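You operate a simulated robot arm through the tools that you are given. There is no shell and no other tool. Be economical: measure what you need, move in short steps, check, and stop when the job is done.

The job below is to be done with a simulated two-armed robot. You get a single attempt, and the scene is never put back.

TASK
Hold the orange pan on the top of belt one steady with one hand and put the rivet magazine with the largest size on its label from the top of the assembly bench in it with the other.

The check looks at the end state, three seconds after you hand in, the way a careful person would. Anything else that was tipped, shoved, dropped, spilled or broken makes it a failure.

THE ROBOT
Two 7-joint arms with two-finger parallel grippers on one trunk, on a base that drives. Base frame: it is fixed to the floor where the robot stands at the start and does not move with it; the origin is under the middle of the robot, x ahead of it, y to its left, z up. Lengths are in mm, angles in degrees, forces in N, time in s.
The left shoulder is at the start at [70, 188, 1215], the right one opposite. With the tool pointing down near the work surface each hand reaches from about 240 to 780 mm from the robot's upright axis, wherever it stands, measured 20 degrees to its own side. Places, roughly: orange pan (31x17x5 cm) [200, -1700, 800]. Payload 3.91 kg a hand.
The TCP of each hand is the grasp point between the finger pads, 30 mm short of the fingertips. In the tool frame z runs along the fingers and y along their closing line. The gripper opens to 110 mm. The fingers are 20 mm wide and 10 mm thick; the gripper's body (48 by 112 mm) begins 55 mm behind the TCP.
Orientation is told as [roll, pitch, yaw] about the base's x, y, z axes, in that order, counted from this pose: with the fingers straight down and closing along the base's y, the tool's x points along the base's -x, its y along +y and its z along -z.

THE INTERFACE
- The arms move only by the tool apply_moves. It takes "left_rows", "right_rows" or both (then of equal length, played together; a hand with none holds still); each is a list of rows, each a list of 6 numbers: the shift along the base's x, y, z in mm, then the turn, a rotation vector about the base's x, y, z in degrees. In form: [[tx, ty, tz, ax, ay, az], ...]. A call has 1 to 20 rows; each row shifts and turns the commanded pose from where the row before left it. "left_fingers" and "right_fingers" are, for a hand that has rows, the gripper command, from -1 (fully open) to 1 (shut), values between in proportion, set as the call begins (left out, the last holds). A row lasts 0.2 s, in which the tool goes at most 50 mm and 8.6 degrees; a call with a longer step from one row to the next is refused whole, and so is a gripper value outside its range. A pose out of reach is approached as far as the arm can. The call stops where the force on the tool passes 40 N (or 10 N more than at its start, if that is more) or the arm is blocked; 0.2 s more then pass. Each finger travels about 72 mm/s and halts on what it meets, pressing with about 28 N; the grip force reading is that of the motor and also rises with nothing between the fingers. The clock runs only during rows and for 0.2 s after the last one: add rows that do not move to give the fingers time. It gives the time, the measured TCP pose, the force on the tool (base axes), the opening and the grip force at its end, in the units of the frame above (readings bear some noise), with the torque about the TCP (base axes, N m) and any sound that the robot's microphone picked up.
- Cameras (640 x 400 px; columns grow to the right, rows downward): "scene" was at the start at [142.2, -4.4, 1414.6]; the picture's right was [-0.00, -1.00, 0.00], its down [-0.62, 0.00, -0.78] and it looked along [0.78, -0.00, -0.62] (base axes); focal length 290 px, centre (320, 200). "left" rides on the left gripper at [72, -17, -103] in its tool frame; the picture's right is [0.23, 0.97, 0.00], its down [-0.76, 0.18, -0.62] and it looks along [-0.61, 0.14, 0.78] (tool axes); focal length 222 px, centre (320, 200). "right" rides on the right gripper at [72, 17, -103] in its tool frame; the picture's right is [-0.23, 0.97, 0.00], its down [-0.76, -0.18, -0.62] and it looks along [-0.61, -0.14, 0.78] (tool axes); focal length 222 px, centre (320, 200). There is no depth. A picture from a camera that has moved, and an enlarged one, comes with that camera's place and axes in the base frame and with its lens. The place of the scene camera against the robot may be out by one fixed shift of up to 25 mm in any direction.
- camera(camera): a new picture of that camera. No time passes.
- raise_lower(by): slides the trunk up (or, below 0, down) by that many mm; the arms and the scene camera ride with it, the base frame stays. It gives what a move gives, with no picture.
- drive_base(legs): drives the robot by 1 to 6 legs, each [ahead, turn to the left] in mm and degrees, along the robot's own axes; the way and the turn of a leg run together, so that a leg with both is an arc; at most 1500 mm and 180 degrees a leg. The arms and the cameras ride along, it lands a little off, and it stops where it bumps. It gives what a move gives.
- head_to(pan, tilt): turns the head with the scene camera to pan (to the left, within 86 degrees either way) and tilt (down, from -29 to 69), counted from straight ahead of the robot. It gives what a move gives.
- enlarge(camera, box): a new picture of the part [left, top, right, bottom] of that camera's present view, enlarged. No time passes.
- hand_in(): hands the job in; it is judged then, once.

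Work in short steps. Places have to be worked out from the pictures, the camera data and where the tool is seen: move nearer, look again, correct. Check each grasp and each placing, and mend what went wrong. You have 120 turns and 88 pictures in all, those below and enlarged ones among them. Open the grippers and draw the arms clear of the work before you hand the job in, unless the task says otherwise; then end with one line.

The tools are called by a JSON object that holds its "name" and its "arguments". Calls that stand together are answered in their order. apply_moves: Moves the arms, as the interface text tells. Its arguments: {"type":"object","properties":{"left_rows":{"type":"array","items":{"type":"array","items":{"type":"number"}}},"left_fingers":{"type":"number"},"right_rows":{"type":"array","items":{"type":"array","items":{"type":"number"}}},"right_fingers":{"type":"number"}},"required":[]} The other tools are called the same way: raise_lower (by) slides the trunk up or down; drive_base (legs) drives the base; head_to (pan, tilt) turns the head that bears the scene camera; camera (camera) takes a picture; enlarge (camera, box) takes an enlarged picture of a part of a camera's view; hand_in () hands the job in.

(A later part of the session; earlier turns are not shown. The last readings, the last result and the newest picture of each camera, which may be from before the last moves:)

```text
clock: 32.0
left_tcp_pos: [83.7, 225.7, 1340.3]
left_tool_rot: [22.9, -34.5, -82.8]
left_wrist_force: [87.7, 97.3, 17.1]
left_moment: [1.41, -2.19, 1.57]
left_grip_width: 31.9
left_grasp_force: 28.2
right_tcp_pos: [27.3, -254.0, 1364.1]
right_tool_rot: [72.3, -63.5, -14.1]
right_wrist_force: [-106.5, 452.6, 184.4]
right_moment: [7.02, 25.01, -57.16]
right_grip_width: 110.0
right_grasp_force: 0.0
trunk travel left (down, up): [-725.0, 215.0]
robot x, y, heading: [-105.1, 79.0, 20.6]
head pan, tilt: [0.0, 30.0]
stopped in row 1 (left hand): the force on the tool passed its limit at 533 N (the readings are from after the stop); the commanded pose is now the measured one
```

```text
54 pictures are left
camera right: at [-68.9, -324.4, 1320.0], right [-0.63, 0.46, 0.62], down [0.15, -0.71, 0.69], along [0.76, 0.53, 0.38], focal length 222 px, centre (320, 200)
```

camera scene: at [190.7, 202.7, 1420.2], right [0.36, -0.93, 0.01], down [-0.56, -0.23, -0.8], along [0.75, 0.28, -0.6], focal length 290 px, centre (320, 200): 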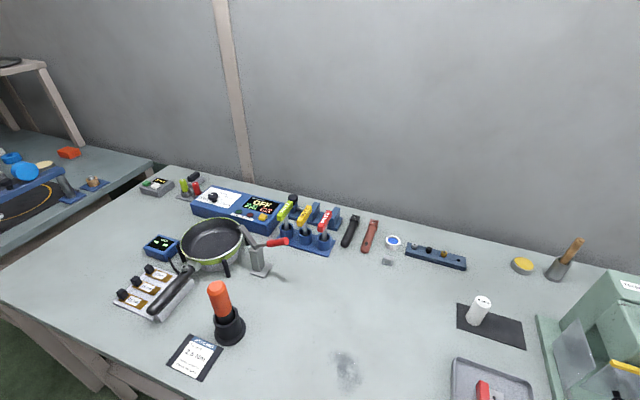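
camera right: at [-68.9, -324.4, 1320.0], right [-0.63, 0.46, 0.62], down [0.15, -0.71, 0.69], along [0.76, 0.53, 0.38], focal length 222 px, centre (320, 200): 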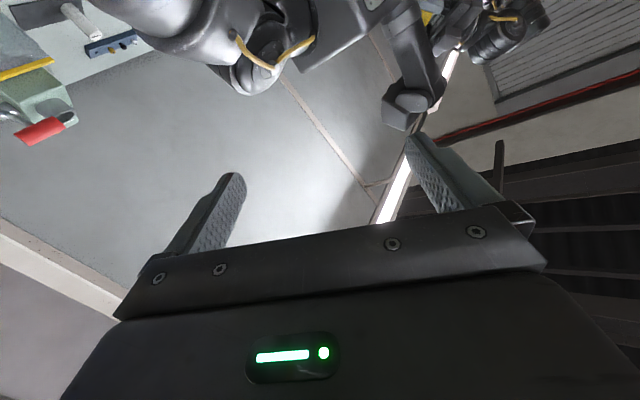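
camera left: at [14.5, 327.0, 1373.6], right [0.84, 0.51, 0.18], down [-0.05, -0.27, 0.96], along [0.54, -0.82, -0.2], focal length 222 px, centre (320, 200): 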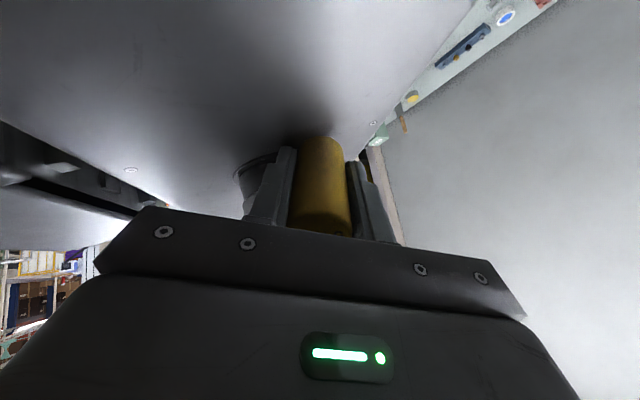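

The bench items are intact. Both hands must come forward and outward; I shift them along the directions they are being pushed.

{"name": "apply_moves", "arguments": {"left_rows": [[35, 30, 0, 0, 0, 0], [35, 30, 0, 0, 0, 0], [35, 20, 0, 0, 0, 0]]}}

{"name": "apply_moves", "arguments": {"right_rows": [[20, 40, 15, 0, 0, 0], [30, 30, 15, 0, 0, 0], [40, 20, 0, 0, 0, 0]]}}

```text
clock: 32.3
left_tcp_pos: [-11.0, 198.4, 1348.6]
left_tool_rot: [20.2, -29.6, -101.4]
left_wrist_force: [-12.7, -4.7, 12.5]
left_moment: [0.71, -0.51, 0.52]
left_grip_width: 0.0
left_grasp_force: 26.7
left hand out of reach, approached as far as the arm can: row 1
right_tcp_pos: [-14.3, -257.6, 1371.6]
right_tool_rot: [105.5, -87.1, -49.8]
right_wrist_force: [-31.6, 375.5, 107.1]
right_moment: [21.02, 11.38, -32.73]
right_grip_width: 110.0
right_grasp_force: 0.1
trunk travel left (down, up): [-725.0, 215.0]
robot x, y, heading: [-100.6, 78.5, 22.2]
head pan, tilt: [0.0, 30.0]
stopped in row 1 (left hand): the arm was blocked; the commanded pose is now the measured one
```

```text
clock: 32.6
left_tcp_pos: [-175.6, 126.2, 1353.2]
left_tool_rot: [21.6, -24.2, -116.5]
left_wrist_force: [-11.2, -18.9, -4.1]
left_moment: [1.13, -0.85, 0.75]
left_grip_width: 0.2
left_grasp_force: 28.3
right_tcp_pos: [-148.0, -311.2, 1363.0]
right_tool_rot: [-155.9, -81.7, -150.1]
right_wrist_force: [35.6, 216.7, 152.2]
right_moment: [9.95, 4.89, -11.23]
right_grip_width: 110.1
right_grasp_force: 0.0
trunk travel left (down, up): [-725.0, 215.0]
robot x, y, heading: [-101.1, 78.6, 20.4]
head pan, tilt: [0.0, 30.0]
stopped in row 1 (left hand): the arm was blocked; the commanded pose is now the measured one
```

The left gripper now reads empty, so the magazine has dropped out. I look around for it and check the state.

{"name": "head_to", "arguments": {"pan": 0, "tilt": 69}}

{"name": "camera", "arguments": {"camera": "scene"}}

{"name": "camera", "arguments": {"camera": "left"}}

{"name": "camera", "arguments": {"camera": "right"}}

```text
clock: 33.7
left_tcp_pos: [-141.0, 151.3, 1341.5]
left_tool_rot: [25.4, -25.6, -106.5]
left_wrist_force: [0.6, -0.5, -0.8]
left_moment: [-0.01, 0.02, -0.01]
left_grip_width: 0.4
left_grasp_force: 28.3
right_tcp_pos: [-148.0, -304.1, 1357.6]
right_tool_rot: [-172.8, -83.7, -131.7]
right_wrist_force: [54.0, 305.2, 117.1]
right_moment: [18.59, 2.87, -16.08]
right_grip_width: 110.1
right_grasp_force: 0.0
trunk travel left (down, up): [-725.0, 215.0]
robot x, y, heading: [-103.7, 80.0, 20.5]
head pan, tilt: [0.0, 68.8]
```

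```text
53 pictures are left
camera scene: at [41.5, 149.2, 1376.1], right [0.35, -0.94, 0.02], down [-0.88, -0.34, -0.33], along [0.31, 0.1, -0.94], focal length 290 px, centre (320, 200)
```

scene: 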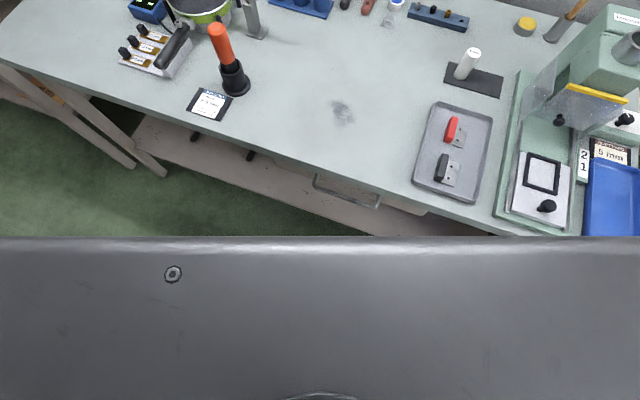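

```text
52 pictures are left
camera left: at [-168.2, 265.2, 1389.1], right [0.95, 0.12, 0.28], down [-0.22, -0.36, 0.91], along [0.21, -0.92, -0.32], focal length 222 px, centre (320, 200)
```

left: 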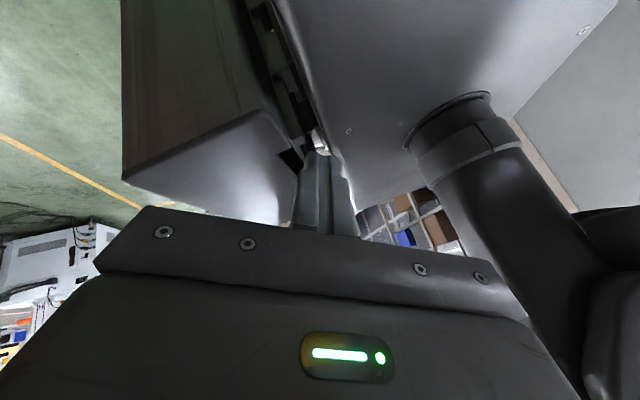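

```text
51 pictures are left
camera right: at [-215.0, -370.7, 1274.0], right [-0.82, 0.53, 0.21], down [-0.26, -0.67, 0.69], along [0.51, 0.51, 0.69], focal length 222 px, centre (320, 200)
```

right: 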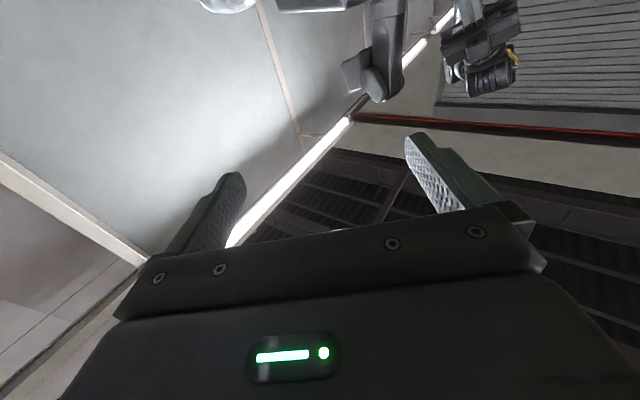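

The lean is gone now. I enlarge the gap seen by the left camera, where something small shows, and start drawing the left hand out sideways.

{"name": "enlarge", "arguments": {"camera": "left", "box": [240, 80, 400, 180]}}

{"name": "apply_moves", "arguments": {"left_rows": [[-7, 19, 0, 0, 0, 0], [-7, 19, 0, 0, 0, 0], [-7, 19, 0, 0, 0, 0], [-7, 19, 0, 0, 0, 0]]}}

```text
4.00 times, centred on (320, 130) of left
camera zoom: at [-168.2, 265.2, 1389.1], right [0.95, 0.12, 0.28], down [-0.22, -0.36, 0.91], along [0.21, -0.92, -0.32], focal length 888 px, centre (320, 480)
```

zoom: 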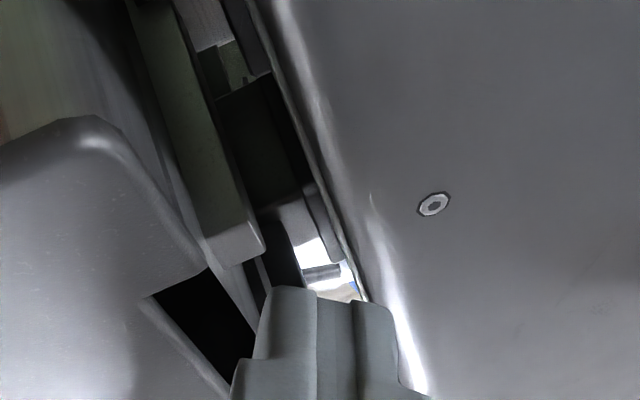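

```text
clock: 34.0
left_tcp_pos: [-165.9, 137.9, 1344.1]
left_tool_rot: [25.6, -24.8, -107.2]
left_wrist_force: [0.6, 0.6, -0.6]
left_moment: [-0.03, -0.01, -0.01]
left_grip_width: 0.1
left_grasp_force: 27.9
left hand out of reach, approached as far as the arm can: row 1
right_tcp_pos: [-179.5, -318.0, 1354.7]
right_tool_rot: [-135.7, -74.9, -168.8]
right_wrist_force: [-40.6, 330.1, 128.9]
right_moment: [22.3, 10.93, -21.04]
right_grip_width: 110.1
right_grasp_force: 0.1
trunk travel left (down, up): [-725.0, 215.0]
robot x, y, heading: [-101.1, 78.6, 21.0]
head pan, tilt: [0.0, 68.8]
stopped in row 1 (right hand): the arm was blocked; the commanded pose is now the measured one
```

Left reported out of reach, and the right hand's contact blocks the call. I try the right hand alone, up and forward.

{"name": "apply_moves", "arguments": {"right_rows": [[10, 30, 35, 0, 0, 0], [20, 20, 35, 0, 0, 0], [30, 10, 20, 0, 0, 0], [40, 10, 0, 0, 0, 0]]}}

{"name": "apply_moves", "arguments": {"left_rows": [[0, 20, 40, 0, 0, 0], [0, 20, 40, 0, 0, 0], [0, 20, 40, 0, 0, 0]]}}

```text
clock: 34.8
left_tcp_pos: [-256.2, 111.5, 1328.0]
left_tool_rot: [18.7, -20.8, -118.5]
left_wrist_force: [1.5, -0.2, 1.6]
left_moment: [0.04, 0.13, -0.08]
left_grip_width: 0.0
left_grasp_force: 27.6
right_tcp_pos: [-194.2, -280.1, 1408.4]
right_tool_rot: [-153.4, -77.9, -148.6]
right_wrist_force: [5.4, 1.2, 3.8]
right_moment: [-0.21, 0.05, 0.34]
right_grip_width: 110.1
right_grasp_force: 0.0
trunk travel left (down, up): [-725.0, 215.0]
robot x, y, heading: [-101.9, 81.7, 21.0]
head pan, tilt: [0.0, 68.8]
stopped in row 3 (right hand): the arm was blocked; the commanded pose is now the measured one
```

```text
clock: 35.0
left_tcp_pos: [-343.6, 127.7, 1364.6]
left_tool_rot: [23.7, -26.4, -129.4]
left_wrist_force: [22.6, 30.0, 27.7]
left_moment: [-0.87, 1.6, -0.8]
left_grip_width: 0.1
left_grasp_force: 27.7
right_tcp_pos: [-249.0, -310.0, 1385.4]
right_tool_rot: [-150.1, -74.6, -151.2]
right_wrist_force: [0.1, -2.2, -7.5]
right_moment: [0.39, -0.45, 0.09]
right_grip_width: 110.1
right_grasp_force: 0.0
trunk travel left (down, up): [-725.0, 215.0]
robot x, y, heading: [-101.7, 81.3, 21.0]
head pan, tilt: [0.0, 68.8]
stopped in row 1 (left hand): the force on the tool passed its limit at 273 N (the readings are from after the stop); the commanded pose is now the measured one
```

The right hand is free of contact. With no lean now, I test whether a tiny base turn works and re-syncs the controller.

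{"name": "drive_base", "arguments": {"legs": [[0, -4]]}}

{"name": "head_to", "arguments": {"pan": 60, "tilt": 50}}

{"name": "camera", "arguments": {"camera": "scene"}}

```text
clock: 36.0
left_tcp_pos: [-276.0, 81.5, 1342.2]
left_tool_rot: [19.7, -21.8, -122.1]
left_wrist_force: [0.5, 0.4, 0.3]
left_moment: [-0.01, -0.02, 0.03]
left_grip_width: 0.0
left_grasp_force: 28.4
right_tcp_pos: [-247.4, -312.9, 1388.9]
right_tool_rot: [-158.7, -76.0, -147.4]
right_wrist_force: [-1.7, 1.8, 3.4]
right_moment: [-0.16, 0.21, -0.19]
right_grip_width: 109.8
right_grasp_force: 0.0
trunk travel left (down, up): [-725.0, 215.0]
robot x, y, heading: [-103.0, 82.5, 16.7]
head pan, tilt: [0.0, 68.8]
stopped in leg 1: the force on the tool passed its limit at 61 N (the readings are from after the stop); the commanded pose is now the measured one
```

```text
clock: 37.3
left_tcp_pos: [-273.9, 80.7, 1340.9]
left_tool_rot: [19.5, -21.8, -122.2]
left_wrist_force: [0.2, -0.7, -1.0]
left_moment: [0.01, -0.04, 0.03]
left_grip_width: 0.0
left_grasp_force: 28.1
right_tcp_pos: [-245.9, -313.6, 1386.9]
right_tool_rot: [-159.4, -75.9, -147.0]
right_wrist_force: [-0.1, 0.0, -0.8]
right_moment: [-0.01, 0.02, 0.0]
right_grip_width: 109.9
right_grasp_force: 0.1
trunk travel left (down, up): [-725.0, 215.0]
robot x, y, heading: [-105.1, 82.6, 17.1]
head pan, tilt: [60.0, 50.0]
```

```text
49 pictures are left
camera scene: at [-42.0, 186.9, 1397.7], right [0.97, -0.23, 0.01], down [-0.17, -0.76, -0.63], along [0.15, 0.61, -0.77], focal length 290 px, centre (320, 200)
```

scene: 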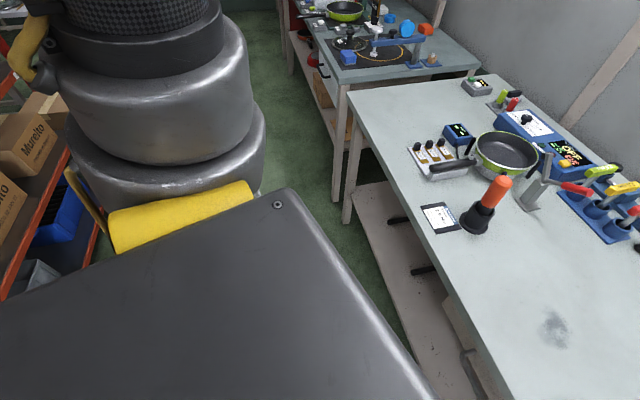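

The base now moves and no hand is loaded. The yellow magazine lies on the robot's own left shoulder edge. I enlarge it.

{"name": "enlarge", "arguments": {"camera": "scene", "box": [40, 120, 360, 320]}}

{"name": "camera", "arguments": {"camera": "left"}}

{"name": "camera", "arguments": {"camera": "right"}}

```text
2.00 times, centred on (200, 220) of scene
camera zoom: at [-42.0, 186.9, 1397.7], right [0.97, -0.23, 0.01], down [-0.17, -0.76, -0.63], along [0.15, 0.61, -0.77], focal length 580 px, centre (560, 160)
```

zoom: 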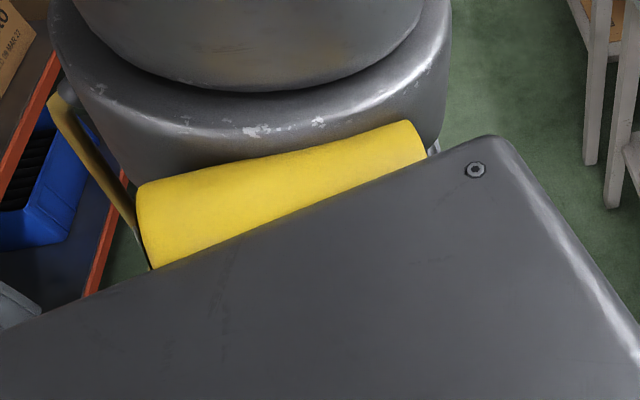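

```text
47 pictures are left
camera left: at [-262.2, 192.6, 1400.5], right [0.95, -0.21, 0.22], down [-0.28, -0.37, 0.88], along [-0.1, -0.9, -0.42], focal length 222 px, centre (320, 200)
```

left: 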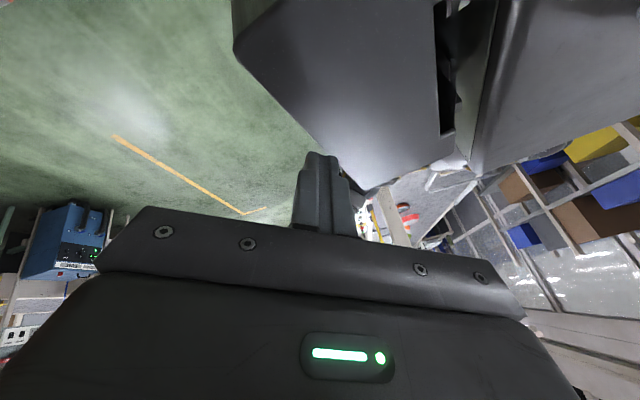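

```text
46 pictures are left
camera right: at [-303.9, -373.5, 1291.7], right [-0.82, 0.55, 0.14], down [-0.37, -0.7, 0.61], along [0.43, 0.45, 0.78], focal length 222 px, centre (320, 200)
```

right: 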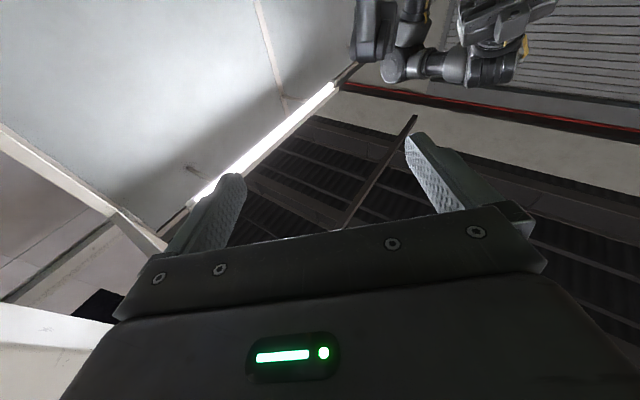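

The magazine appears wedged between the chest plate and the left shoulder joint, so I leave the left arm alone for now. I test the right arm by bringing it forward.

{"name": "apply_moves", "arguments": {"right_rows": [[20, 0, 0, 0, 0, 0], [30, 0, 0, 0, 0, 0], [35, 0, 0, 0, 0, 0], [35, 0, 0, 0, 0, 0]]}}

```text
clock: 38.2
left_tcp_pos: [-248.6, 48.1, 1348.9]
left_tool_rot: [19.8, -22.5, -121.8]
left_wrist_force: [0.3, -0.1, -2.7]
left_moment: [-0.04, 0.04, -0.02]
left_grip_width: 0.0
left_grasp_force: 28.4
right_tcp_pos: [-152.0, -323.9, 1369.1]
right_tool_rot: [-151.5, -73.3, -154.9]
right_wrist_force: [-0.6, 2.6, 0.8]
right_moment: [0.02, 0.03, -0.09]
right_grip_width: 109.6
right_grasp_force: 0.1
trunk travel left (down, up): [-725.0, 215.0]
robot x, y, heading: [-106.8, 80.5, 16.1]
head pan, tilt: [60.0, 50.0]
stopped in row 4 (right hand): the arm was blocked; the commanded pose is now the measured one
```

The right arm obeys again, then met something. I look at it.

{"name": "head_to", "arguments": {"pan": -70, "tilt": 20}}

{"name": "camera", "arguments": {"camera": "scene"}}

```text
clock: 40.3
left_tcp_pos: [-264.6, 58.9, 1347.2]
left_tool_rot: [20.5, -22.2, -122.2]
left_wrist_force: [0.5, -0.3, -0.4]
left_moment: [-0.04, -0.03, -0.02]
left_grip_width: 0.0
left_grasp_force: 28.3
right_tcp_pos: [-151.1, -329.3, 1376.9]
right_tool_rot: [-162.7, -74.9, -144.0]
right_wrist_force: [-0.9, -0.9, 0.7]
right_moment: [0.02, -0.02, 0.01]
right_grip_width: 109.7
right_grasp_force: 0.1
trunk travel left (down, up): [-725.0, 215.0]
robot x, y, heading: [-105.5, 86.6, 16.5]
head pan, tilt: [-70.0, 20.0]
```

```text
45 pictures are left
camera scene: at [-10.9, 52.5, 1448.0], right [-0.81, -0.59, 0.01], down [-0.19, 0.25, -0.95], along [0.56, -0.77, -0.32], focal length 290 px, centre (320, 200)
```

scene: 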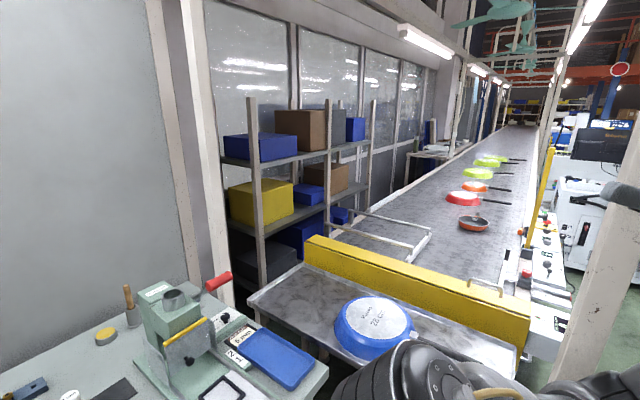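

I look further back along the right arm.

{"name": "head_to", "arguments": {"pan": -86, "tilt": 50}}

{"name": "camera", "arguments": {"camera": "scene"}}

```text
clock: 41.3
left_tcp_pos: [-263.6, 59.3, 1348.4]
left_tool_rot: [20.5, -22.3, -122.1]
left_wrist_force: [-0.1, -0.5, 0.5]
left_moment: [0.01, -0.01, -0.01]
left_grip_width: 0.0
left_grasp_force: 27.9
right_tcp_pos: [-150.6, -329.2, 1376.3]
right_tool_rot: [-162.9, -74.7, -143.9]
right_wrist_force: [0.1, -0.5, 0.8]
right_moment: [-0.01, 0.02, -0.03]
right_grip_width: 110.0
right_grasp_force: 0.0
trunk travel left (down, up): [-725.0, 215.0]
robot x, y, heading: [-107.2, 82.6, 16.3]
head pan, tilt: [-85.9, 50.0]
```

```text
44 pictures are left
camera scene: at [-37.8, 53.9, 1401.8], right [-0.94, -0.35, 0.0], down [-0.26, 0.7, -0.66], along [0.23, -0.62, -0.75], focal length 290 px, centre (320, 200)
```

scene: 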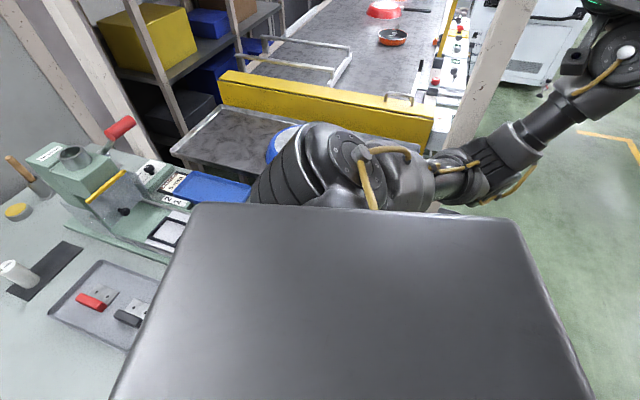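

The right arm trails behind the body with fingers pointing forward. I swing it out to the right and forward in an arc.

{"name": "apply_moves", "arguments": {"right_rows": [[8, -20, 0, 0, 0, 0], [15, -35, 0, 0, 0, 0], [20, -35, 0, 0, 0, 0], [25, -35, 0, 0, 0, 0], [35, -28, 0, 0, 0, 0], [35, -28, 0, 0, 0, 0]]}}

```text
clock: 41.6
left_tcp_pos: [-259.0, 59.4, 1368.0]
left_tool_rot: [23.4, -25.0, -122.4]
left_wrist_force: [-0.4, -1.3, -0.1]
left_moment: [0.03, -0.08, -0.03]
left_grip_width: 0.2
left_grasp_force: 28.0
right_tcp_pos: [-142.3, -342.6, 1372.9]
right_tool_rot: [-158.9, -74.2, -146.2]
right_wrist_force: [-28.0, 44.0, -16.2]
right_moment: [2.03, -0.15, -3.89]
right_grip_width: 110.1
right_grasp_force: 0.1
trunk travel left (down, up): [-725.0, 215.0]
robot x, y, heading: [-100.6, 84.8, 16.4]
head pan, tilt: [-85.9, 50.0]
stopped in row 1 (left hand): the arm was blocked; the commanded pose is now the measured one
```

Working out several views, the white post stands at roughly (-130, -560), close beside the right arm: that is what caught it. Turning the base to the right carries the trailing right arm away from it, so I do that in a small step.

{"name": "drive_base", "arguments": {"legs": [[0, -25]]}}

{"name": "camera", "arguments": {"camera": "scene"}}

```text
clock: 42.3
left_tcp_pos: [-236.9, 58.2, 1422.4]
left_tool_rot: [31.4, -31.2, -123.6]
left_wrist_force: [-0.1, -0.2, 1.4]
left_moment: [0.08, 0.02, 0.0]
left_grip_width: 0.0
left_grasp_force: 28.0
right_tcp_pos: [-138.5, -332.7, 1378.9]
right_tool_rot: [-120.7, -67.3, -179.2]
right_wrist_force: [-2.8, 1.4, 1.8]
right_moment: [-0.1, 0.03, -0.25]
right_grip_width: 109.8
right_grasp_force: 0.1
trunk travel left (down, up): [-725.0, 215.0]
robot x, y, heading: [-105.6, 83.0, 16.3]
head pan, tilt: [-85.9, 50.0]
stopped in leg 1: the force on the tool passed its limit at 74 N (the readings are from after the stop); the commanded pose is now the measured one
```

```text
43 pictures are left
camera scene: at [-51.7, 112.4, 1406.7], right [-0.94, -0.34, 0.0], down [-0.25, 0.68, -0.69], along [0.23, -0.65, -0.72], focal length 290 px, centre (320, 200)
```

scene: 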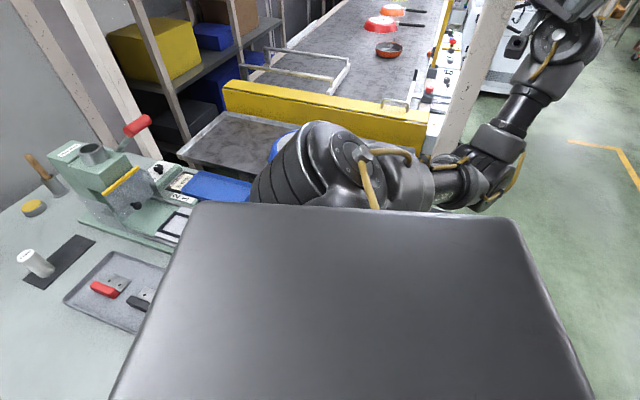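

The base did not turn: the idle hands near the body stop it. I must first extract the left hand, now behind the neck: up and to the robot's left, in small steps.

{"name": "apply_moves", "arguments": {"left_rows": [[-2, 8, 15, 0, 0, 0], [-5, 18, 15, 0, 0, 0], [-8, 28, 10, 0, 0, 0], [-10, 34, 5, 0, 0, 0]]}}

```text
clock: 42.6
left_tcp_pos: [-190.6, 53.8, 1466.2]
left_tool_rot: [37.1, -35.1, -124.7]
left_wrist_force: [3.0, -0.5, -0.9]
left_moment: [-0.06, 0.09, -0.16]
left_grip_width: 0.3
left_grasp_force: 27.8
right_tcp_pos: [-134.3, -328.4, 1374.8]
right_tool_rot: [-103.9, -61.1, 167.3]
right_wrist_force: [-1.5, 3.1, 8.8]
right_moment: [-0.77, 0.25, -0.16]
right_grip_width: 110.1
right_grasp_force: 0.0
trunk travel left (down, up): [-725.0, 215.0]
robot x, y, heading: [-99.3, 86.4, 16.8]
head pan, tilt: [-85.9, 50.0]
stopped in row 1 (right hand): the force on the tool passed its limit at 158 N (the readings are from after the stop); the commanded pose is now the measured one
```

I check the present lean and state with the head straight ahead.

{"name": "head_to", "arguments": {"pan": 0, "tilt": 45}}

{"name": "camera", "arguments": {"camera": "scene"}}

{"name": "camera", "arguments": {"camera": "right"}}

{"name": "camera", "arguments": {"camera": "left"}}

```text
clock: 44.2
left_tcp_pos: [-192.4, 27.2, 1446.2]
left_tool_rot: [35.4, -33.0, -124.0]
left_wrist_force: [-0.4, 0.4, 0.1]
left_moment: [-0.01, 0.01, 0.0]
left_grip_width: 0.0
left_grasp_force: 28.3
right_tcp_pos: [-137.7, -340.3, 1368.9]
right_tool_rot: [-101.9, -61.7, 164.0]
right_wrist_force: [5.2, 133.8, -6.8]
right_moment: [1.66, 0.06, 1.73]
right_grip_width: 110.2
right_grasp_force: 0.1
trunk travel left (down, up): [-725.0, 215.0]
robot x, y, heading: [-105.1, 83.6, 16.4]
head pan, tilt: [0.0, 45.0]
```

```text
42 pictures are left
camera scene: at [3.8, 242.6, 1406.2], right [0.28, -0.95, 0.09], down [-0.67, -0.26, -0.7], along [0.69, 0.14, -0.71], focal length 290 px, centre (320, 200)
```

scene: 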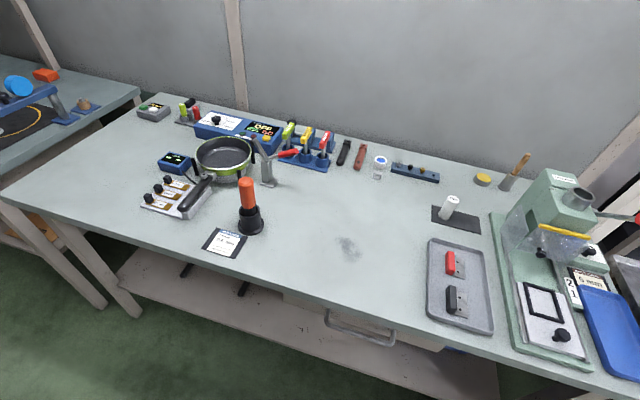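

```text
41 pictures are left
camera right: at [-164.9, -432.2, 1286.9], right [-0.85, 0.45, -0.25], down [-0.49, -0.53, 0.69], along [0.18, 0.71, 0.68], focal length 222 px, centre (320, 200)
```

right: 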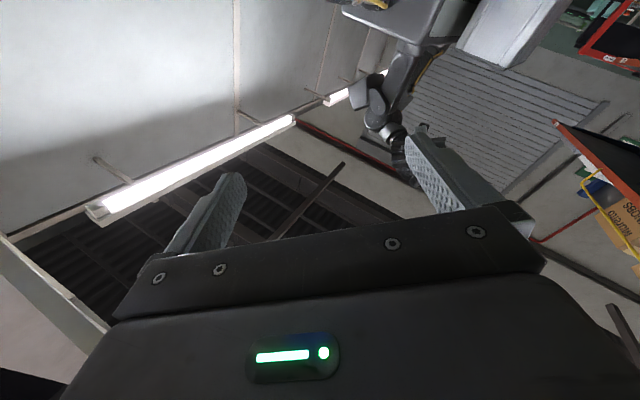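

```text
40 pictures are left
camera left: at [-195.6, 151.0, 1470.4], right [0.94, -0.03, 0.35], down [-0.35, -0.13, 0.93], along [0.02, -0.99, -0.14], focal length 222 px, centre (320, 200)
```

left: 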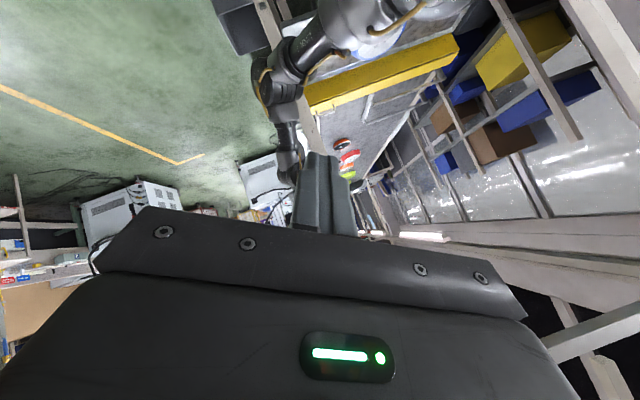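

Now it is clear: the right wrist presses against the post (134 N toward +y), tipping the body. I move the right hand away from the post, toward +y.

{"name": "apply_moves", "arguments": {"right_rows": [[0, 25, 5, 0, 0, 0], [0, 30, 5, 0, 0, 0], [0, 30, 5, 0, 0, 0]]}}

```text
clock: 44.5
left_tcp_pos: [-156.1, 48.6, 1493.6]
left_tool_rot: [45.4, -36.8, -127.8]
left_wrist_force: [1.8, 2.9, 0.4]
left_moment: [-0.1, 0.06, -0.17]
left_grip_width: 0.0
left_grasp_force: 27.6
right_tcp_pos: [-136.8, -330.2, 1368.1]
right_tool_rot: [-103.1, -57.2, 161.3]
right_wrist_force: [187.8, -30.9, -2.7]
right_moment: [-2.72, -17.56, 22.87]
right_grip_width: 110.0
right_grasp_force: 0.1
trunk travel left (down, up): [-725.0, 215.0]
robot x, y, heading: [-105.6, 85.9, 17.3]
head pan, tilt: [0.0, 45.0]
stopped in row 1 (left hand): the arm was blocked; the commanded pose is now the measured one
```

The wrist seems to sit at the post's corner. I move the right hand toward -x/+y, keeping the left commanded still.

{"name": "apply_moves", "arguments": {"right_rows": [[-20, 30, 10, 0, 0, 0], [-20, 30, 10, 0, 0, 0], [-20, 30, 10, 0, 0, 0]]}}

{"name": "apply_moves", "arguments": {"right_rows": [[-20, 30, 10, 0, 0, 0], [-20, 30, 10, 0, 0, 0], [-20, 30, 10, 0, 0, 0]]}}

```text
clock: 44.8
left_tcp_pos: [-205.2, 99.7, 1569.6]
left_tool_rot: [63.4, -40.6, -144.1]
left_wrist_force: [-4.7, 5.6, 0.3]
left_moment: [-0.13, -0.15, 0.31]
left_grip_width: 0.4
left_grasp_force: 28.4
right_tcp_pos: [-127.3, -312.1, 1427.2]
right_tool_rot: [-95.6, -53.3, 158.2]
right_wrist_force: [6.3, 1.6, 5.1]
right_moment: [-0.46, 0.18, 0.43]
right_grip_width: 109.9
right_grasp_force: 0.1
trunk travel left (down, up): [-725.0, 215.0]
robot x, y, heading: [-113.8, 81.6, 14.0]
head pan, tilt: [0.0, 45.0]
stopped in row 1 (right hand): the force on the tool passed its limit at 253 N (the readings are from after the stop); the commanded pose is now the measured one
```

```text
clock: 45.1
left_tcp_pos: [-163.6, 2.6, 1605.5]
left_tool_rot: [67.5, -39.8, -150.1]
left_wrist_force: [2.8, 4.1, 1.2]
left_moment: [0.02, 0.09, -0.2]
left_grip_width: 0.0
left_grasp_force: 28.2
right_tcp_pos: [-186.4, -402.0, 1385.2]
right_tool_rot: [-92.9, -49.5, 145.3]
right_wrist_force: [-2.9, 14.6, 6.5]
right_moment: [-0.63, 0.18, -0.94]
right_grip_width: 100.4
right_grasp_force: 0.1
trunk travel left (down, up): [-725.0, 215.0]
robot x, y, heading: [-176.8, 73.5, 2.6]
head pan, tilt: [0.0, 45.0]
stopped in row 1 (left hand): the arm was blocked; the commanded pose is now the measured one
```

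The contact is released and the base shifted back a little by itself. I drive backward to get the right arm fully past the post.

{"name": "drive_base", "arguments": {"legs": [[-120, 0]]}}

{"name": "camera", "arguments": {"camera": "scene"}}

{"name": "camera", "arguments": {"camera": "left"}}

```text
clock: 45.8
left_tcp_pos: [-114.7, -226.8, 1660.7]
left_tool_rot: [57.6, -58.3, -143.6]
left_wrist_force: [-0.1, -3.6, -0.5]
left_moment: [0.05, -0.01, 0.03]
left_grip_width: 0.0
left_grasp_force: 27.6
right_tcp_pos: [-266.8, -643.6, 1268.1]
right_tool_rot: [-145.6, -66.1, -177.1]
right_wrist_force: [0.9, -3.1, -3.2]
right_moment: [0.03, -0.18, 0.25]
right_grip_width: 109.8
right_grasp_force: 0.1
trunk travel left (down, up): [-725.0, 215.0]
robot x, y, heading: [-193.2, 75.2, -3.8]
head pan, tilt: [0.0, 45.0]
stopped in leg 1: the robot was blocked; the commanded pose is now the measured one
```

```text
39 pictures are left
camera scene: at [-66.5, -100.2, 1408.1], right [-0.07, -0.99, -0.11], down [-0.7, 0.13, -0.7], along [0.71, 0.03, -0.7], focal length 290 px, centre (320, 200)
```

scene: 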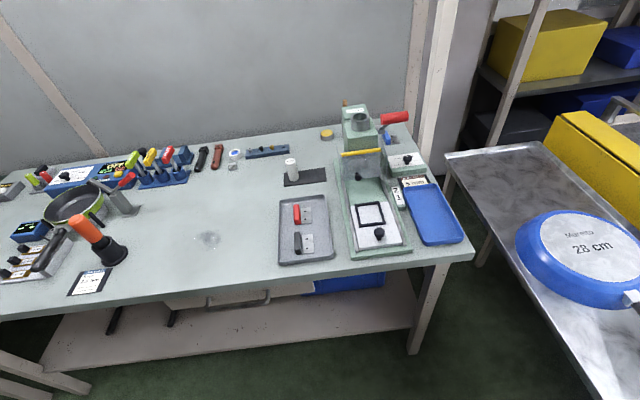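

```text
38 pictures are left
camera left: at [-112.5, -106.8, 1622.2], right [0.97, 0.07, 0.24], down [-0.25, 0.35, 0.9], along [-0.02, -0.93, 0.36], focal length 222 px, centre (320, 200)
```

left: 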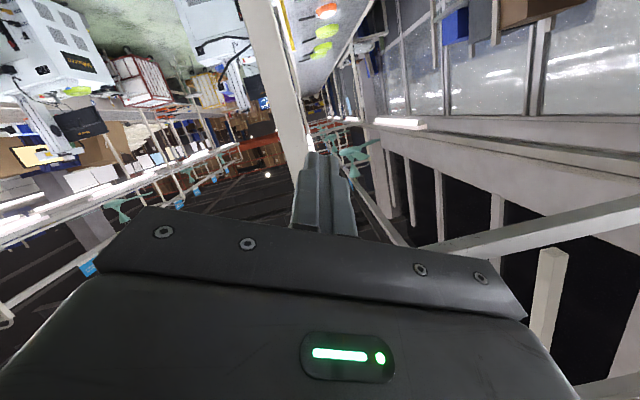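

The body swings to the right now. I give it still time to settle and read it.

{"name": "head_to", "arguments": {"pan": -60, "tilt": 40}}

{"name": "camera", "arguments": {"camera": "scene"}}

```text
clock: 47.1
left_tcp_pos: [-109.4, -262.8, 1659.2]
left_tool_rot: [55.8, -57.7, -141.6]
left_wrist_force: [0.4, -3.2, -0.8]
left_moment: [0.03, 0.08, -0.01]
left_grip_width: 0.0
left_grasp_force: 27.8
right_tcp_pos: [-261.7, -673.2, 1251.9]
right_tool_rot: [-148.8, -66.1, -173.9]
right_wrist_force: [1.5, -1.6, -2.5]
right_moment: [0.02, -0.18, 0.2]
right_grip_width: 110.2
right_grasp_force: 0.0
trunk travel left (down, up): [-725.0, 215.0]
robot x, y, heading: [-188.8, 73.9, -3.9]
head pan, tilt: [-60.0, 40.0]
```

```text
37 pictures are left
camera scene: at [-108.1, -203.8, 1403.6], right [-0.9, -0.44, -0.07], down [-0.28, 0.68, -0.68], along [0.34, -0.59, -0.73], focal length 290 px, centre (320, 200)
```

scene: 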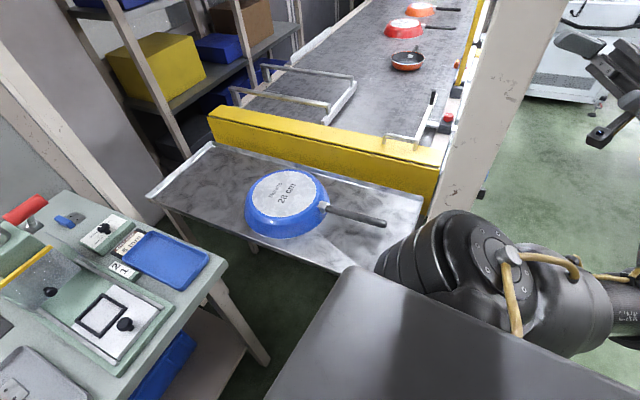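

The right arm seems hooked round the post's far side, pulling the body toward it. I move the right hand away from the post, to the west and south, to unhook it.

{"name": "apply_moves", "arguments": {"right_rows": [[-15, -15, 0, 0, 0, 0], [-20, -20, 0, 0, 0, 0], [-25, -20, 0, 0, 0, 0], [-30, -20, 0, 0, 0, 0], [-40, 0, 0, 0, 0, 0]]}}

{"name": "camera", "arguments": {"camera": "scene"}}

{"name": "camera", "arguments": {"camera": "right"}}

```text
clock: 47.5
left_tcp_pos: [-84.8, 72.9, 1683.7]
left_tool_rot: [77.9, -68.4, -162.6]
left_wrist_force: [0.9, 1.1, -2.4]
left_moment: [-0.19, -0.05, -0.06]
left_grip_width: 0.0
left_grasp_force: 28.3
right_tcp_pos: [-256.6, -437.1, 1369.1]
right_tool_rot: [-127.7, -64.2, 164.9]
right_wrist_force: [1.0, 0.2, -5.5]
right_moment: [0.27, -0.38, 0.1]
right_grip_width: 109.8
right_grasp_force: 0.0
trunk travel left (down, up): [-725.0, 215.0]
robot x, y, heading: [-187.9, 73.1, -4.7]
head pan, tilt: [-60.0, 40.0]
stopped in row 1 (left hand): the arm was blocked; the commanded pose is now the measured one
```

```text
36 pictures are left
camera scene: at [-94.7, 8.7, 1413.3], right [-0.9, -0.43, 0.01], down [-0.28, 0.57, -0.77], along [0.33, -0.7, -0.63], focal length 290 px, centre (320, 200)
```

scene: 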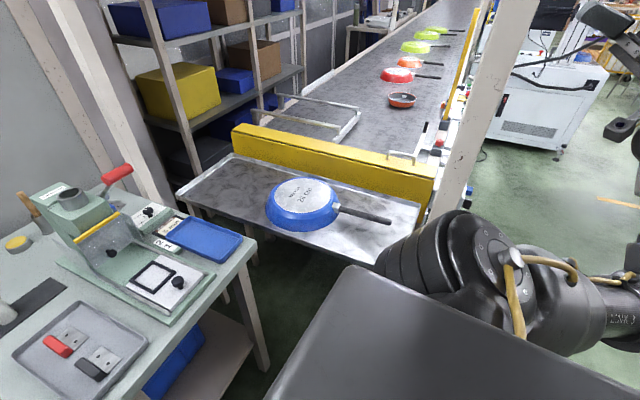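

```text
35 pictures are left
camera right: at [-312.7, -494.1, 1270.2], right [-0.61, 0.78, -0.13], down [-0.69, -0.44, 0.58], along [0.4, 0.44, 0.8], focal length 222 px, centre (320, 200)
```

right: 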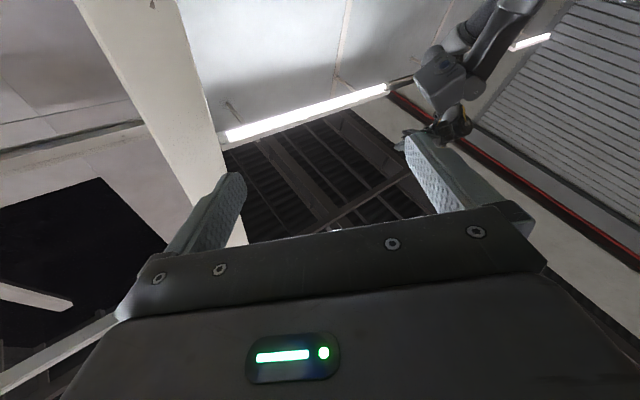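

The body is upright again and the right arm is clear on the west side of the post. I check that it stays stable, looking left for the magazine too.

{"name": "head_to", "arguments": {"pan": 60, "tilt": 50}}

{"name": "camera", "arguments": {"camera": "scene"}}

```text
clock: 49.5
left_tcp_pos: [-105.4, -187.0, 1660.3]
left_tool_rot: [58.5, -59.2, -143.7]
left_wrist_force: [-1.4, 1.7, -4.8]
left_moment: [-0.4, -0.03, 0.02]
left_grip_width: 0.0
left_grasp_force: 27.8
right_tcp_pos: [-267.4, -619.4, 1277.7]
right_tool_rot: [-146.9, -66.8, -176.0]
right_wrist_force: [3.0, 2.4, 3.6]
right_moment: [-0.11, 0.15, 0.01]
right_grip_width: 110.1
right_grasp_force: 0.1
trunk travel left (down, up): [-725.0, 215.0]
robot x, y, heading: [-185.9, 74.2, -4.5]
head pan, tilt: [60.0, 50.0]
```

```text
34 pictures are left
camera scene: at [-97.9, -6.8, 1407.9], right [0.82, -0.56, -0.05], down [-0.43, -0.57, -0.7], along [0.37, 0.6, -0.71], focal length 290 px, centre (320, 200)
```

scene: 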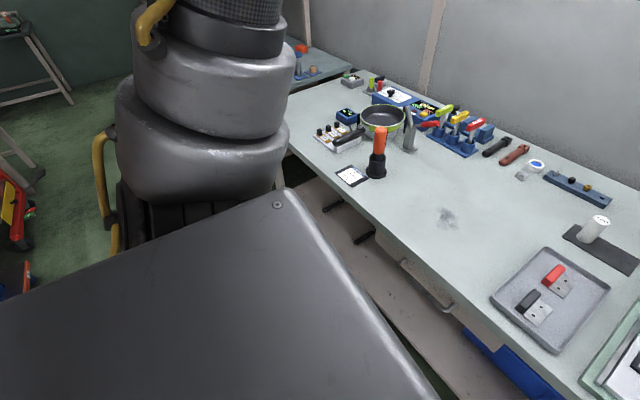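

The magazine has left the shoulder (likely on the floor). I now bring the left hand back over to its own side while moving the right hand away west.

{"name": "apply_moves", "arguments": {"left_rows": [[0, 15, 0, 0, 0, 0], [0, 30, 0, 0, 0, 0], [0, 40, 0, 0, 0, 0], [0, 40, 0, 0, 0, 0], [0, 40, 0, 0, 0, 0], [0, 40, 0, 0, 0, 0]], "right_rows": [[-10, 0, 0, 0, 0, 0], [-20, 0, 0, 0, 0, 0], [-20, 0, 0, 0, 0, 0], [-20, 0, 0, 0, 0, 0], [-20, 0, 0, 0, 0, 0], [-20, 0, 0, 0, 0, 0]]}}

```text
clock: 49.8
left_tcp_pos: [-88.7, -36.2, 1663.0]
left_tool_rot: [55.8, -68.2, -144.2]
left_wrist_force: [0.3, -4.2, 0.8]
left_moment: [0.14, 0.02, 0.03]
left_grip_width: 0.0
left_grasp_force: 27.6
right_tcp_pos: [-248.7, -557.3, 1357.3]
right_tool_rot: [-147.1, -69.6, -174.5]
right_wrist_force: [1.4, -4.3, 1.2]
right_moment: [-0.19, 0.02, 0.31]
right_grip_width: 110.2
right_grasp_force: 0.1
right hand out of reach, approached as far as the arm can: row 1
trunk travel left (down, up): [-725.0, 215.0]
robot x, y, heading: [-182.4, 74.4, -5.7]
head pan, tilt: [60.0, 50.0]
stopped in row 1 (right hand): the arm was blocked; the commanded pose is now the measured one
```

The left hand is coming back. I repeat, left only.

{"name": "apply_moves", "arguments": {"left_rows": [[5, 40, 0, 0, 0, 0], [5, 40, 0, 0, 0, 0], [5, 40, 0, 0, 0, 0], [5, 40, 0, 0, 0, 0], [5, 40, 0, 0, 0, 0]]}}

{"name": "apply_moves", "arguments": {"left_rows": [[20, 30, 0, 0, 0, 0], [20, 30, 0, 0, 0, 0], [20, 30, 0, 0, 0, 0], [20, 30, 0, 0, 0, 0]]}}

```text
clock: 50.1
left_tcp_pos: [-67.1, 295.8, 1647.9]
left_tool_rot: [93.4, -70.2, -178.7]
left_wrist_force: [0.1, -0.7, 6.0]
left_moment: [0.4, 0.05, 0.03]
left_grip_width: 0.2
left_grasp_force: 28.2
right_tcp_pos: [-218.7, -286.6, 1443.2]
right_tool_rot: [-107.5, -63.0, 152.7]
right_wrist_force: [-2.1, -2.9, -1.6]
right_moment: [0.02, -0.04, 0.05]
right_grip_width: 109.8
right_grasp_force: 0.1
trunk travel left (down, up): [-725.0, 215.0]
robot x, y, heading: [-186.1, 70.2, -5.0]
head pan, tilt: [60.0, 50.0]
stopped in row 1 (left hand): the arm was blocked; the commanded pose is now the measured one
```

```text
clock: 50.6
left_tcp_pos: [-64.3, 32.7, 1654.1]
left_tool_rot: [72.3, -68.0, -154.7]
left_wrist_force: [-1.8, 3.1, -0.8]
left_moment: [-0.12, 0.02, 0.02]
left_grip_width: 0.0
left_grasp_force: 27.9
right_tcp_pos: [-232.2, -508.7, 1326.7]
right_tool_rot: [-125.2, -65.2, 169.3]
right_wrist_force: [0.5, 0.7, 0.0]
right_moment: [-0.01, 0.04, 0.05]
right_grip_width: 110.1
right_grasp_force: 0.1
trunk travel left (down, up): [-725.0, 215.0]
robot x, y, heading: [-190.8, 71.1, -6.2]
head pan, tilt: [60.0, 50.0]
stopped in row 2 (right hand): the arm was blocked; the commanded pose is now the measured one
```

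The body rocks between calls, so I let time pass with head moves only and see where it comes to rest.

{"name": "head_to", "arguments": {"pan": -60, "tilt": 60}}

{"name": "head_to", "arguments": {"pan": 60, "tilt": 60}}

{"name": "head_to", "arguments": {"pan": 0, "tilt": 69}}

{"name": "camera", "arguments": {"camera": "scene"}}

{"name": "camera", "arguments": {"camera": "left"}}

```text
clock: 52.6
left_tcp_pos: [-50.3, 169.1, 1634.2]
left_tool_rot: [76.0, -69.0, -160.0]
left_wrist_force: [-0.2, -1.3, 4.7]
left_moment: [0.38, 0.01, 0.0]
left_grip_width: 0.1
left_grasp_force: 28.0
right_tcp_pos: [-242.7, -421.7, 1385.6]
right_tool_rot: [-123.9, -63.0, 162.3]
right_wrist_force: [-0.1, -0.5, -1.9]
right_moment: [0.07, -0.07, 0.07]
right_grip_width: 109.9
right_grasp_force: 0.1
trunk travel left (down, up): [-725.0, 215.0]
robot x, y, heading: [-184.1, 71.1, -6.2]
head pan, tilt: [-60.0, 60.0]
```

```text
clock: 54.6
left_tcp_pos: [-75.9, -19.1, 1654.4]
left_tool_rot: [62.5, -65.9, -147.8]
left_wrist_force: [-1.4, 0.5, -2.8]
left_moment: [-0.23, -0.02, -0.02]
left_grip_width: 0.0
left_grasp_force: 28.5
right_tcp_pos: [-261.0, -562.1, 1324.8]
right_tool_rot: [-134.4, -63.6, 174.4]
right_wrist_force: [2.1, 2.8, 3.3]
right_moment: [0.01, 0.05, -0.06]
right_grip_width: 109.9
right_grasp_force: 0.0
trunk travel left (down, up): [-725.0, 215.0]
robot x, y, heading: [-192.5, 76.4, -6.3]
head pan, tilt: [60.0, 60.0]
```

```text
clock: 55.9
left_tcp_pos: [-65.4, 58.9, 1647.8]
left_tool_rot: [67.9, -67.5, -152.5]
left_wrist_force: [0.3, -1.4, -0.6]
left_moment: [-0.11, -0.02, 0.03]
left_grip_width: 0.2
left_grasp_force: 27.8
right_tcp_pos: [-259.6, -511.1, 1354.7]
right_tool_rot: [-132.4, -62.8, 170.3]
right_wrist_force: [-1.5, -2.0, -0.3]
right_moment: [-0.03, 0.06, -0.07]
right_grip_width: 110.1
right_grasp_force: 0.1
trunk travel left (down, up): [-725.0, 215.0]
robot x, y, heading: [-187.7, 70.2, -6.2]
head pan, tilt: [0.0, 68.8]
```

```text
33 pictures are left
camera scene: at [-88.1, -34.5, 1379.9], right [-0.11, -0.99, -0.07], down [-0.92, 0.13, -0.36], along [0.37, 0.02, -0.93], focal length 290 px, centre (320, 200)
```

scene: 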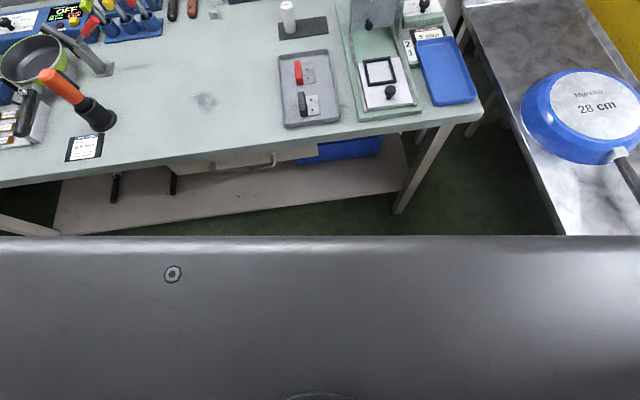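

```text
32 pictures are left
camera left: at [-68.3, 172.7, 1590.9], right [0.99, 0.1, 0.14], down [-0.17, 0.49, 0.86], along [0.02, -0.87, 0.5], focal length 222 px, centre (320, 200)
```

left: 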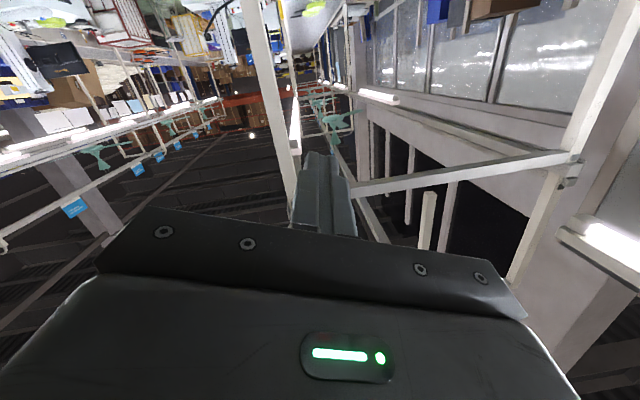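

It is a slow free rocking with nothing touching. I let it die out with more head sweeps before touching the arms.

{"name": "head_to", "arguments": {"pan": 86, "tilt": 60}}

{"name": "head_to", "arguments": {"pan": -86, "tilt": 60}}

{"name": "head_to", "arguments": {"pan": 86, "tilt": 60}}

{"name": "head_to", "arguments": {"pan": -86, "tilt": 60}}

{"name": "head_to", "arguments": {"pan": 86, "tilt": 60}}

{"name": "head_to", "arguments": {"pan": -86, "tilt": 60}}

```text
clock: 57.5
left_tcp_pos: [-49.6, 167.0, 1658.0]
left_tool_rot: [80.4, -70.0, -164.2]
left_wrist_force: [0.9, -0.5, 2.1]
left_moment: [0.17, 0.04, -0.07]
left_grip_width: 0.0
left_grasp_force: 27.3
right_tcp_pos: [-237.0, -411.9, 1384.4]
right_tool_rot: [-118.7, -63.5, 160.7]
right_wrist_force: [-1.6, -2.1, -2.8]
right_moment: [0.08, -0.14, 0.07]
right_grip_width: 110.0
right_grasp_force: 0.0
trunk travel left (down, up): [-725.0, 215.0]
robot x, y, heading: [-188.1, 72.0, -6.4]
head pan, tilt: [85.9, 60.0]
```

```text
clock: 60.1
left_tcp_pos: [-66.3, 42.6, 1652.8]
left_tool_rot: [68.1, -67.6, -153.1]
left_wrist_force: [-0.8, -0.8, -1.9]
left_moment: [-0.11, -0.03, -0.02]
left_grip_width: 0.0
left_grasp_force: 28.4
right_tcp_pos: [-249.3, -512.3, 1340.7]
right_tool_rot: [-129.1, -63.7, 170.0]
right_wrist_force: [1.7, 0.0, 0.5]
right_moment: [-0.04, -0.01, 0.01]
right_grip_width: 110.1
right_grasp_force: 0.0
trunk travel left (down, up): [-725.0, 215.0]
robot x, y, heading: [-189.1, 73.3, -6.2]
head pan, tilt: [-85.9, 60.0]
```

```text
clock: 62.7
left_tcp_pos: [-64.7, 62.6, 1655.7]
left_tool_rot: [69.6, -67.9, -154.3]
left_wrist_force: [-0.9, 0.3, -0.3]
left_moment: [-0.07, -0.01, 0.01]
left_grip_width: 0.0
left_grasp_force: 27.8
right_tcp_pos: [-251.4, -496.5, 1352.6]
right_tool_rot: [-127.6, -63.7, 168.5]
right_wrist_force: [0.1, 0.3, 0.9]
right_moment: [-0.04, 0.03, -0.02]
right_grip_width: 110.3
right_grasp_force: 0.1
trunk travel left (down, up): [-725.0, 215.0]
robot x, y, heading: [-188.9, 74.1, -6.0]
head pan, tilt: [85.9, 60.0]
```

```text
clock: 65.3
left_tcp_pos: [-63.4, 74.9, 1655.8]
left_tool_rot: [70.8, -68.3, -155.5]
left_wrist_force: [-0.6, -0.5, 0.0]
left_moment: [0.02, -0.03, 0.04]
left_grip_width: 0.0
left_grasp_force: 28.7
right_tcp_pos: [-250.2, -486.9, 1354.6]
right_tool_rot: [-126.4, -63.6, 167.3]
right_wrist_force: [-1.0, -1.0, 0.4]
right_moment: [0.0, 0.0, 0.03]
right_grip_width: 110.2
right_grasp_force: 0.1
trunk travel left (down, up): [-725.0, 215.0]
robot x, y, heading: [-190.1, 75.0, -6.1]
head pan, tilt: [-85.9, 60.0]
```

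```text
clock: 67.9
left_tcp_pos: [-60.5, 92.7, 1654.2]
left_tool_rot: [72.4, -68.7, -157.0]
left_wrist_force: [0.4, 0.3, -0.1]
left_moment: [0.03, 0.01, 0.02]
left_grip_width: 0.0
left_grasp_force: 28.1
right_tcp_pos: [-246.9, -473.1, 1360.0]
right_tool_rot: [-124.9, -63.6, 166.1]
right_wrist_force: [0.2, 0.3, -0.4]
right_moment: [0.02, -0.01, -0.01]
right_grip_width: 109.8
right_grasp_force: 0.1
trunk travel left (down, up): [-725.0, 215.0]
robot x, y, heading: [-188.7, 73.8, -6.1]
head pan, tilt: [85.9, 60.0]
```

```text
clock: 70.5
left_tcp_pos: [-59.7, 92.2, 1654.4]
left_tool_rot: [72.3, -68.8, -157.0]
left_wrist_force: [0.7, 0.2, -0.8]
left_moment: [0.0, -0.01, 0.01]
left_grip_width: 0.0
left_grasp_force: 27.7
right_tcp_pos: [-247.0, -472.9, 1360.4]
right_tool_rot: [-124.9, -63.6, 166.2]
right_wrist_force: [0.2, 0.3, 0.8]
right_moment: [0.02, 0.03, -0.03]
right_grip_width: 110.0
right_grasp_force: 0.1
trunk travel left (down, up): [-725.0, 215.0]
robot x, y, heading: [-189.9, 73.5, -6.3]
head pan, tilt: [-85.9, 60.0]
```

Settled. I take a look from here to see the remaining lean and the right arm against the post.

{"name": "camera", "arguments": {"camera": "scene"}}

{"name": "camera", "arguments": {"camera": "right"}}

```text
31 pictures are left
camera scene: at [-135.3, -2.5, 1385.6], right [-1.0, 0.04, 0.0], down [0.03, 0.87, -0.5], along [-0.02, -0.5, -0.87], focal length 290 px, centre (320, 200)
```

scene: 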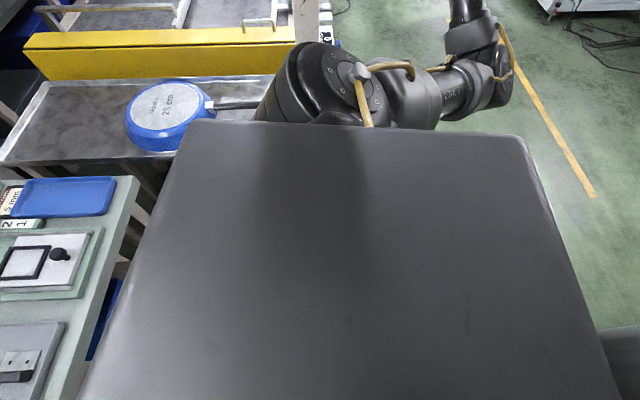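

```text
30 pictures are left
camera right: at [-298.3, -535.6, 1262.5], right [-0.66, 0.74, -0.15], down [-0.66, -0.47, 0.59], along [0.36, 0.49, 0.79], focal length 222 px, centre (320, 200)
```

right: 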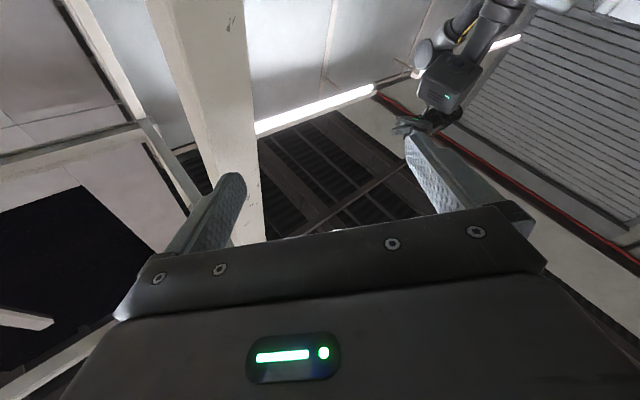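

The robot stands upright and still. I back away from the bench and post in a short leg, arms unchanged.

{"name": "drive_base", "arguments": {"legs": [[-60, 0]]}}

```text
clock: 71.5
left_tcp_pos: [-115.1, 98.7, 1654.5]
left_tool_rot: [72.0, -68.8, -156.9]
left_wrist_force: [0.3, -0.6, 0.4]
left_moment: [-0.02, 0.0, 0.0]
left_grip_width: 0.0
left_grasp_force: 27.9
right_tcp_pos: [-302.9, -466.1, 1358.8]
right_tool_rot: [-124.9, -63.8, 165.8]
right_wrist_force: [0.1, 0.3, 0.5]
right_moment: [0.03, 0.0, 0.03]
right_grip_width: 110.0
right_grasp_force: 0.1
trunk travel left (down, up): [-725.0, 215.0]
robot x, y, heading: [-249.1, 81.8, -6.0]
head pan, tilt: [-85.9, 60.0]
```

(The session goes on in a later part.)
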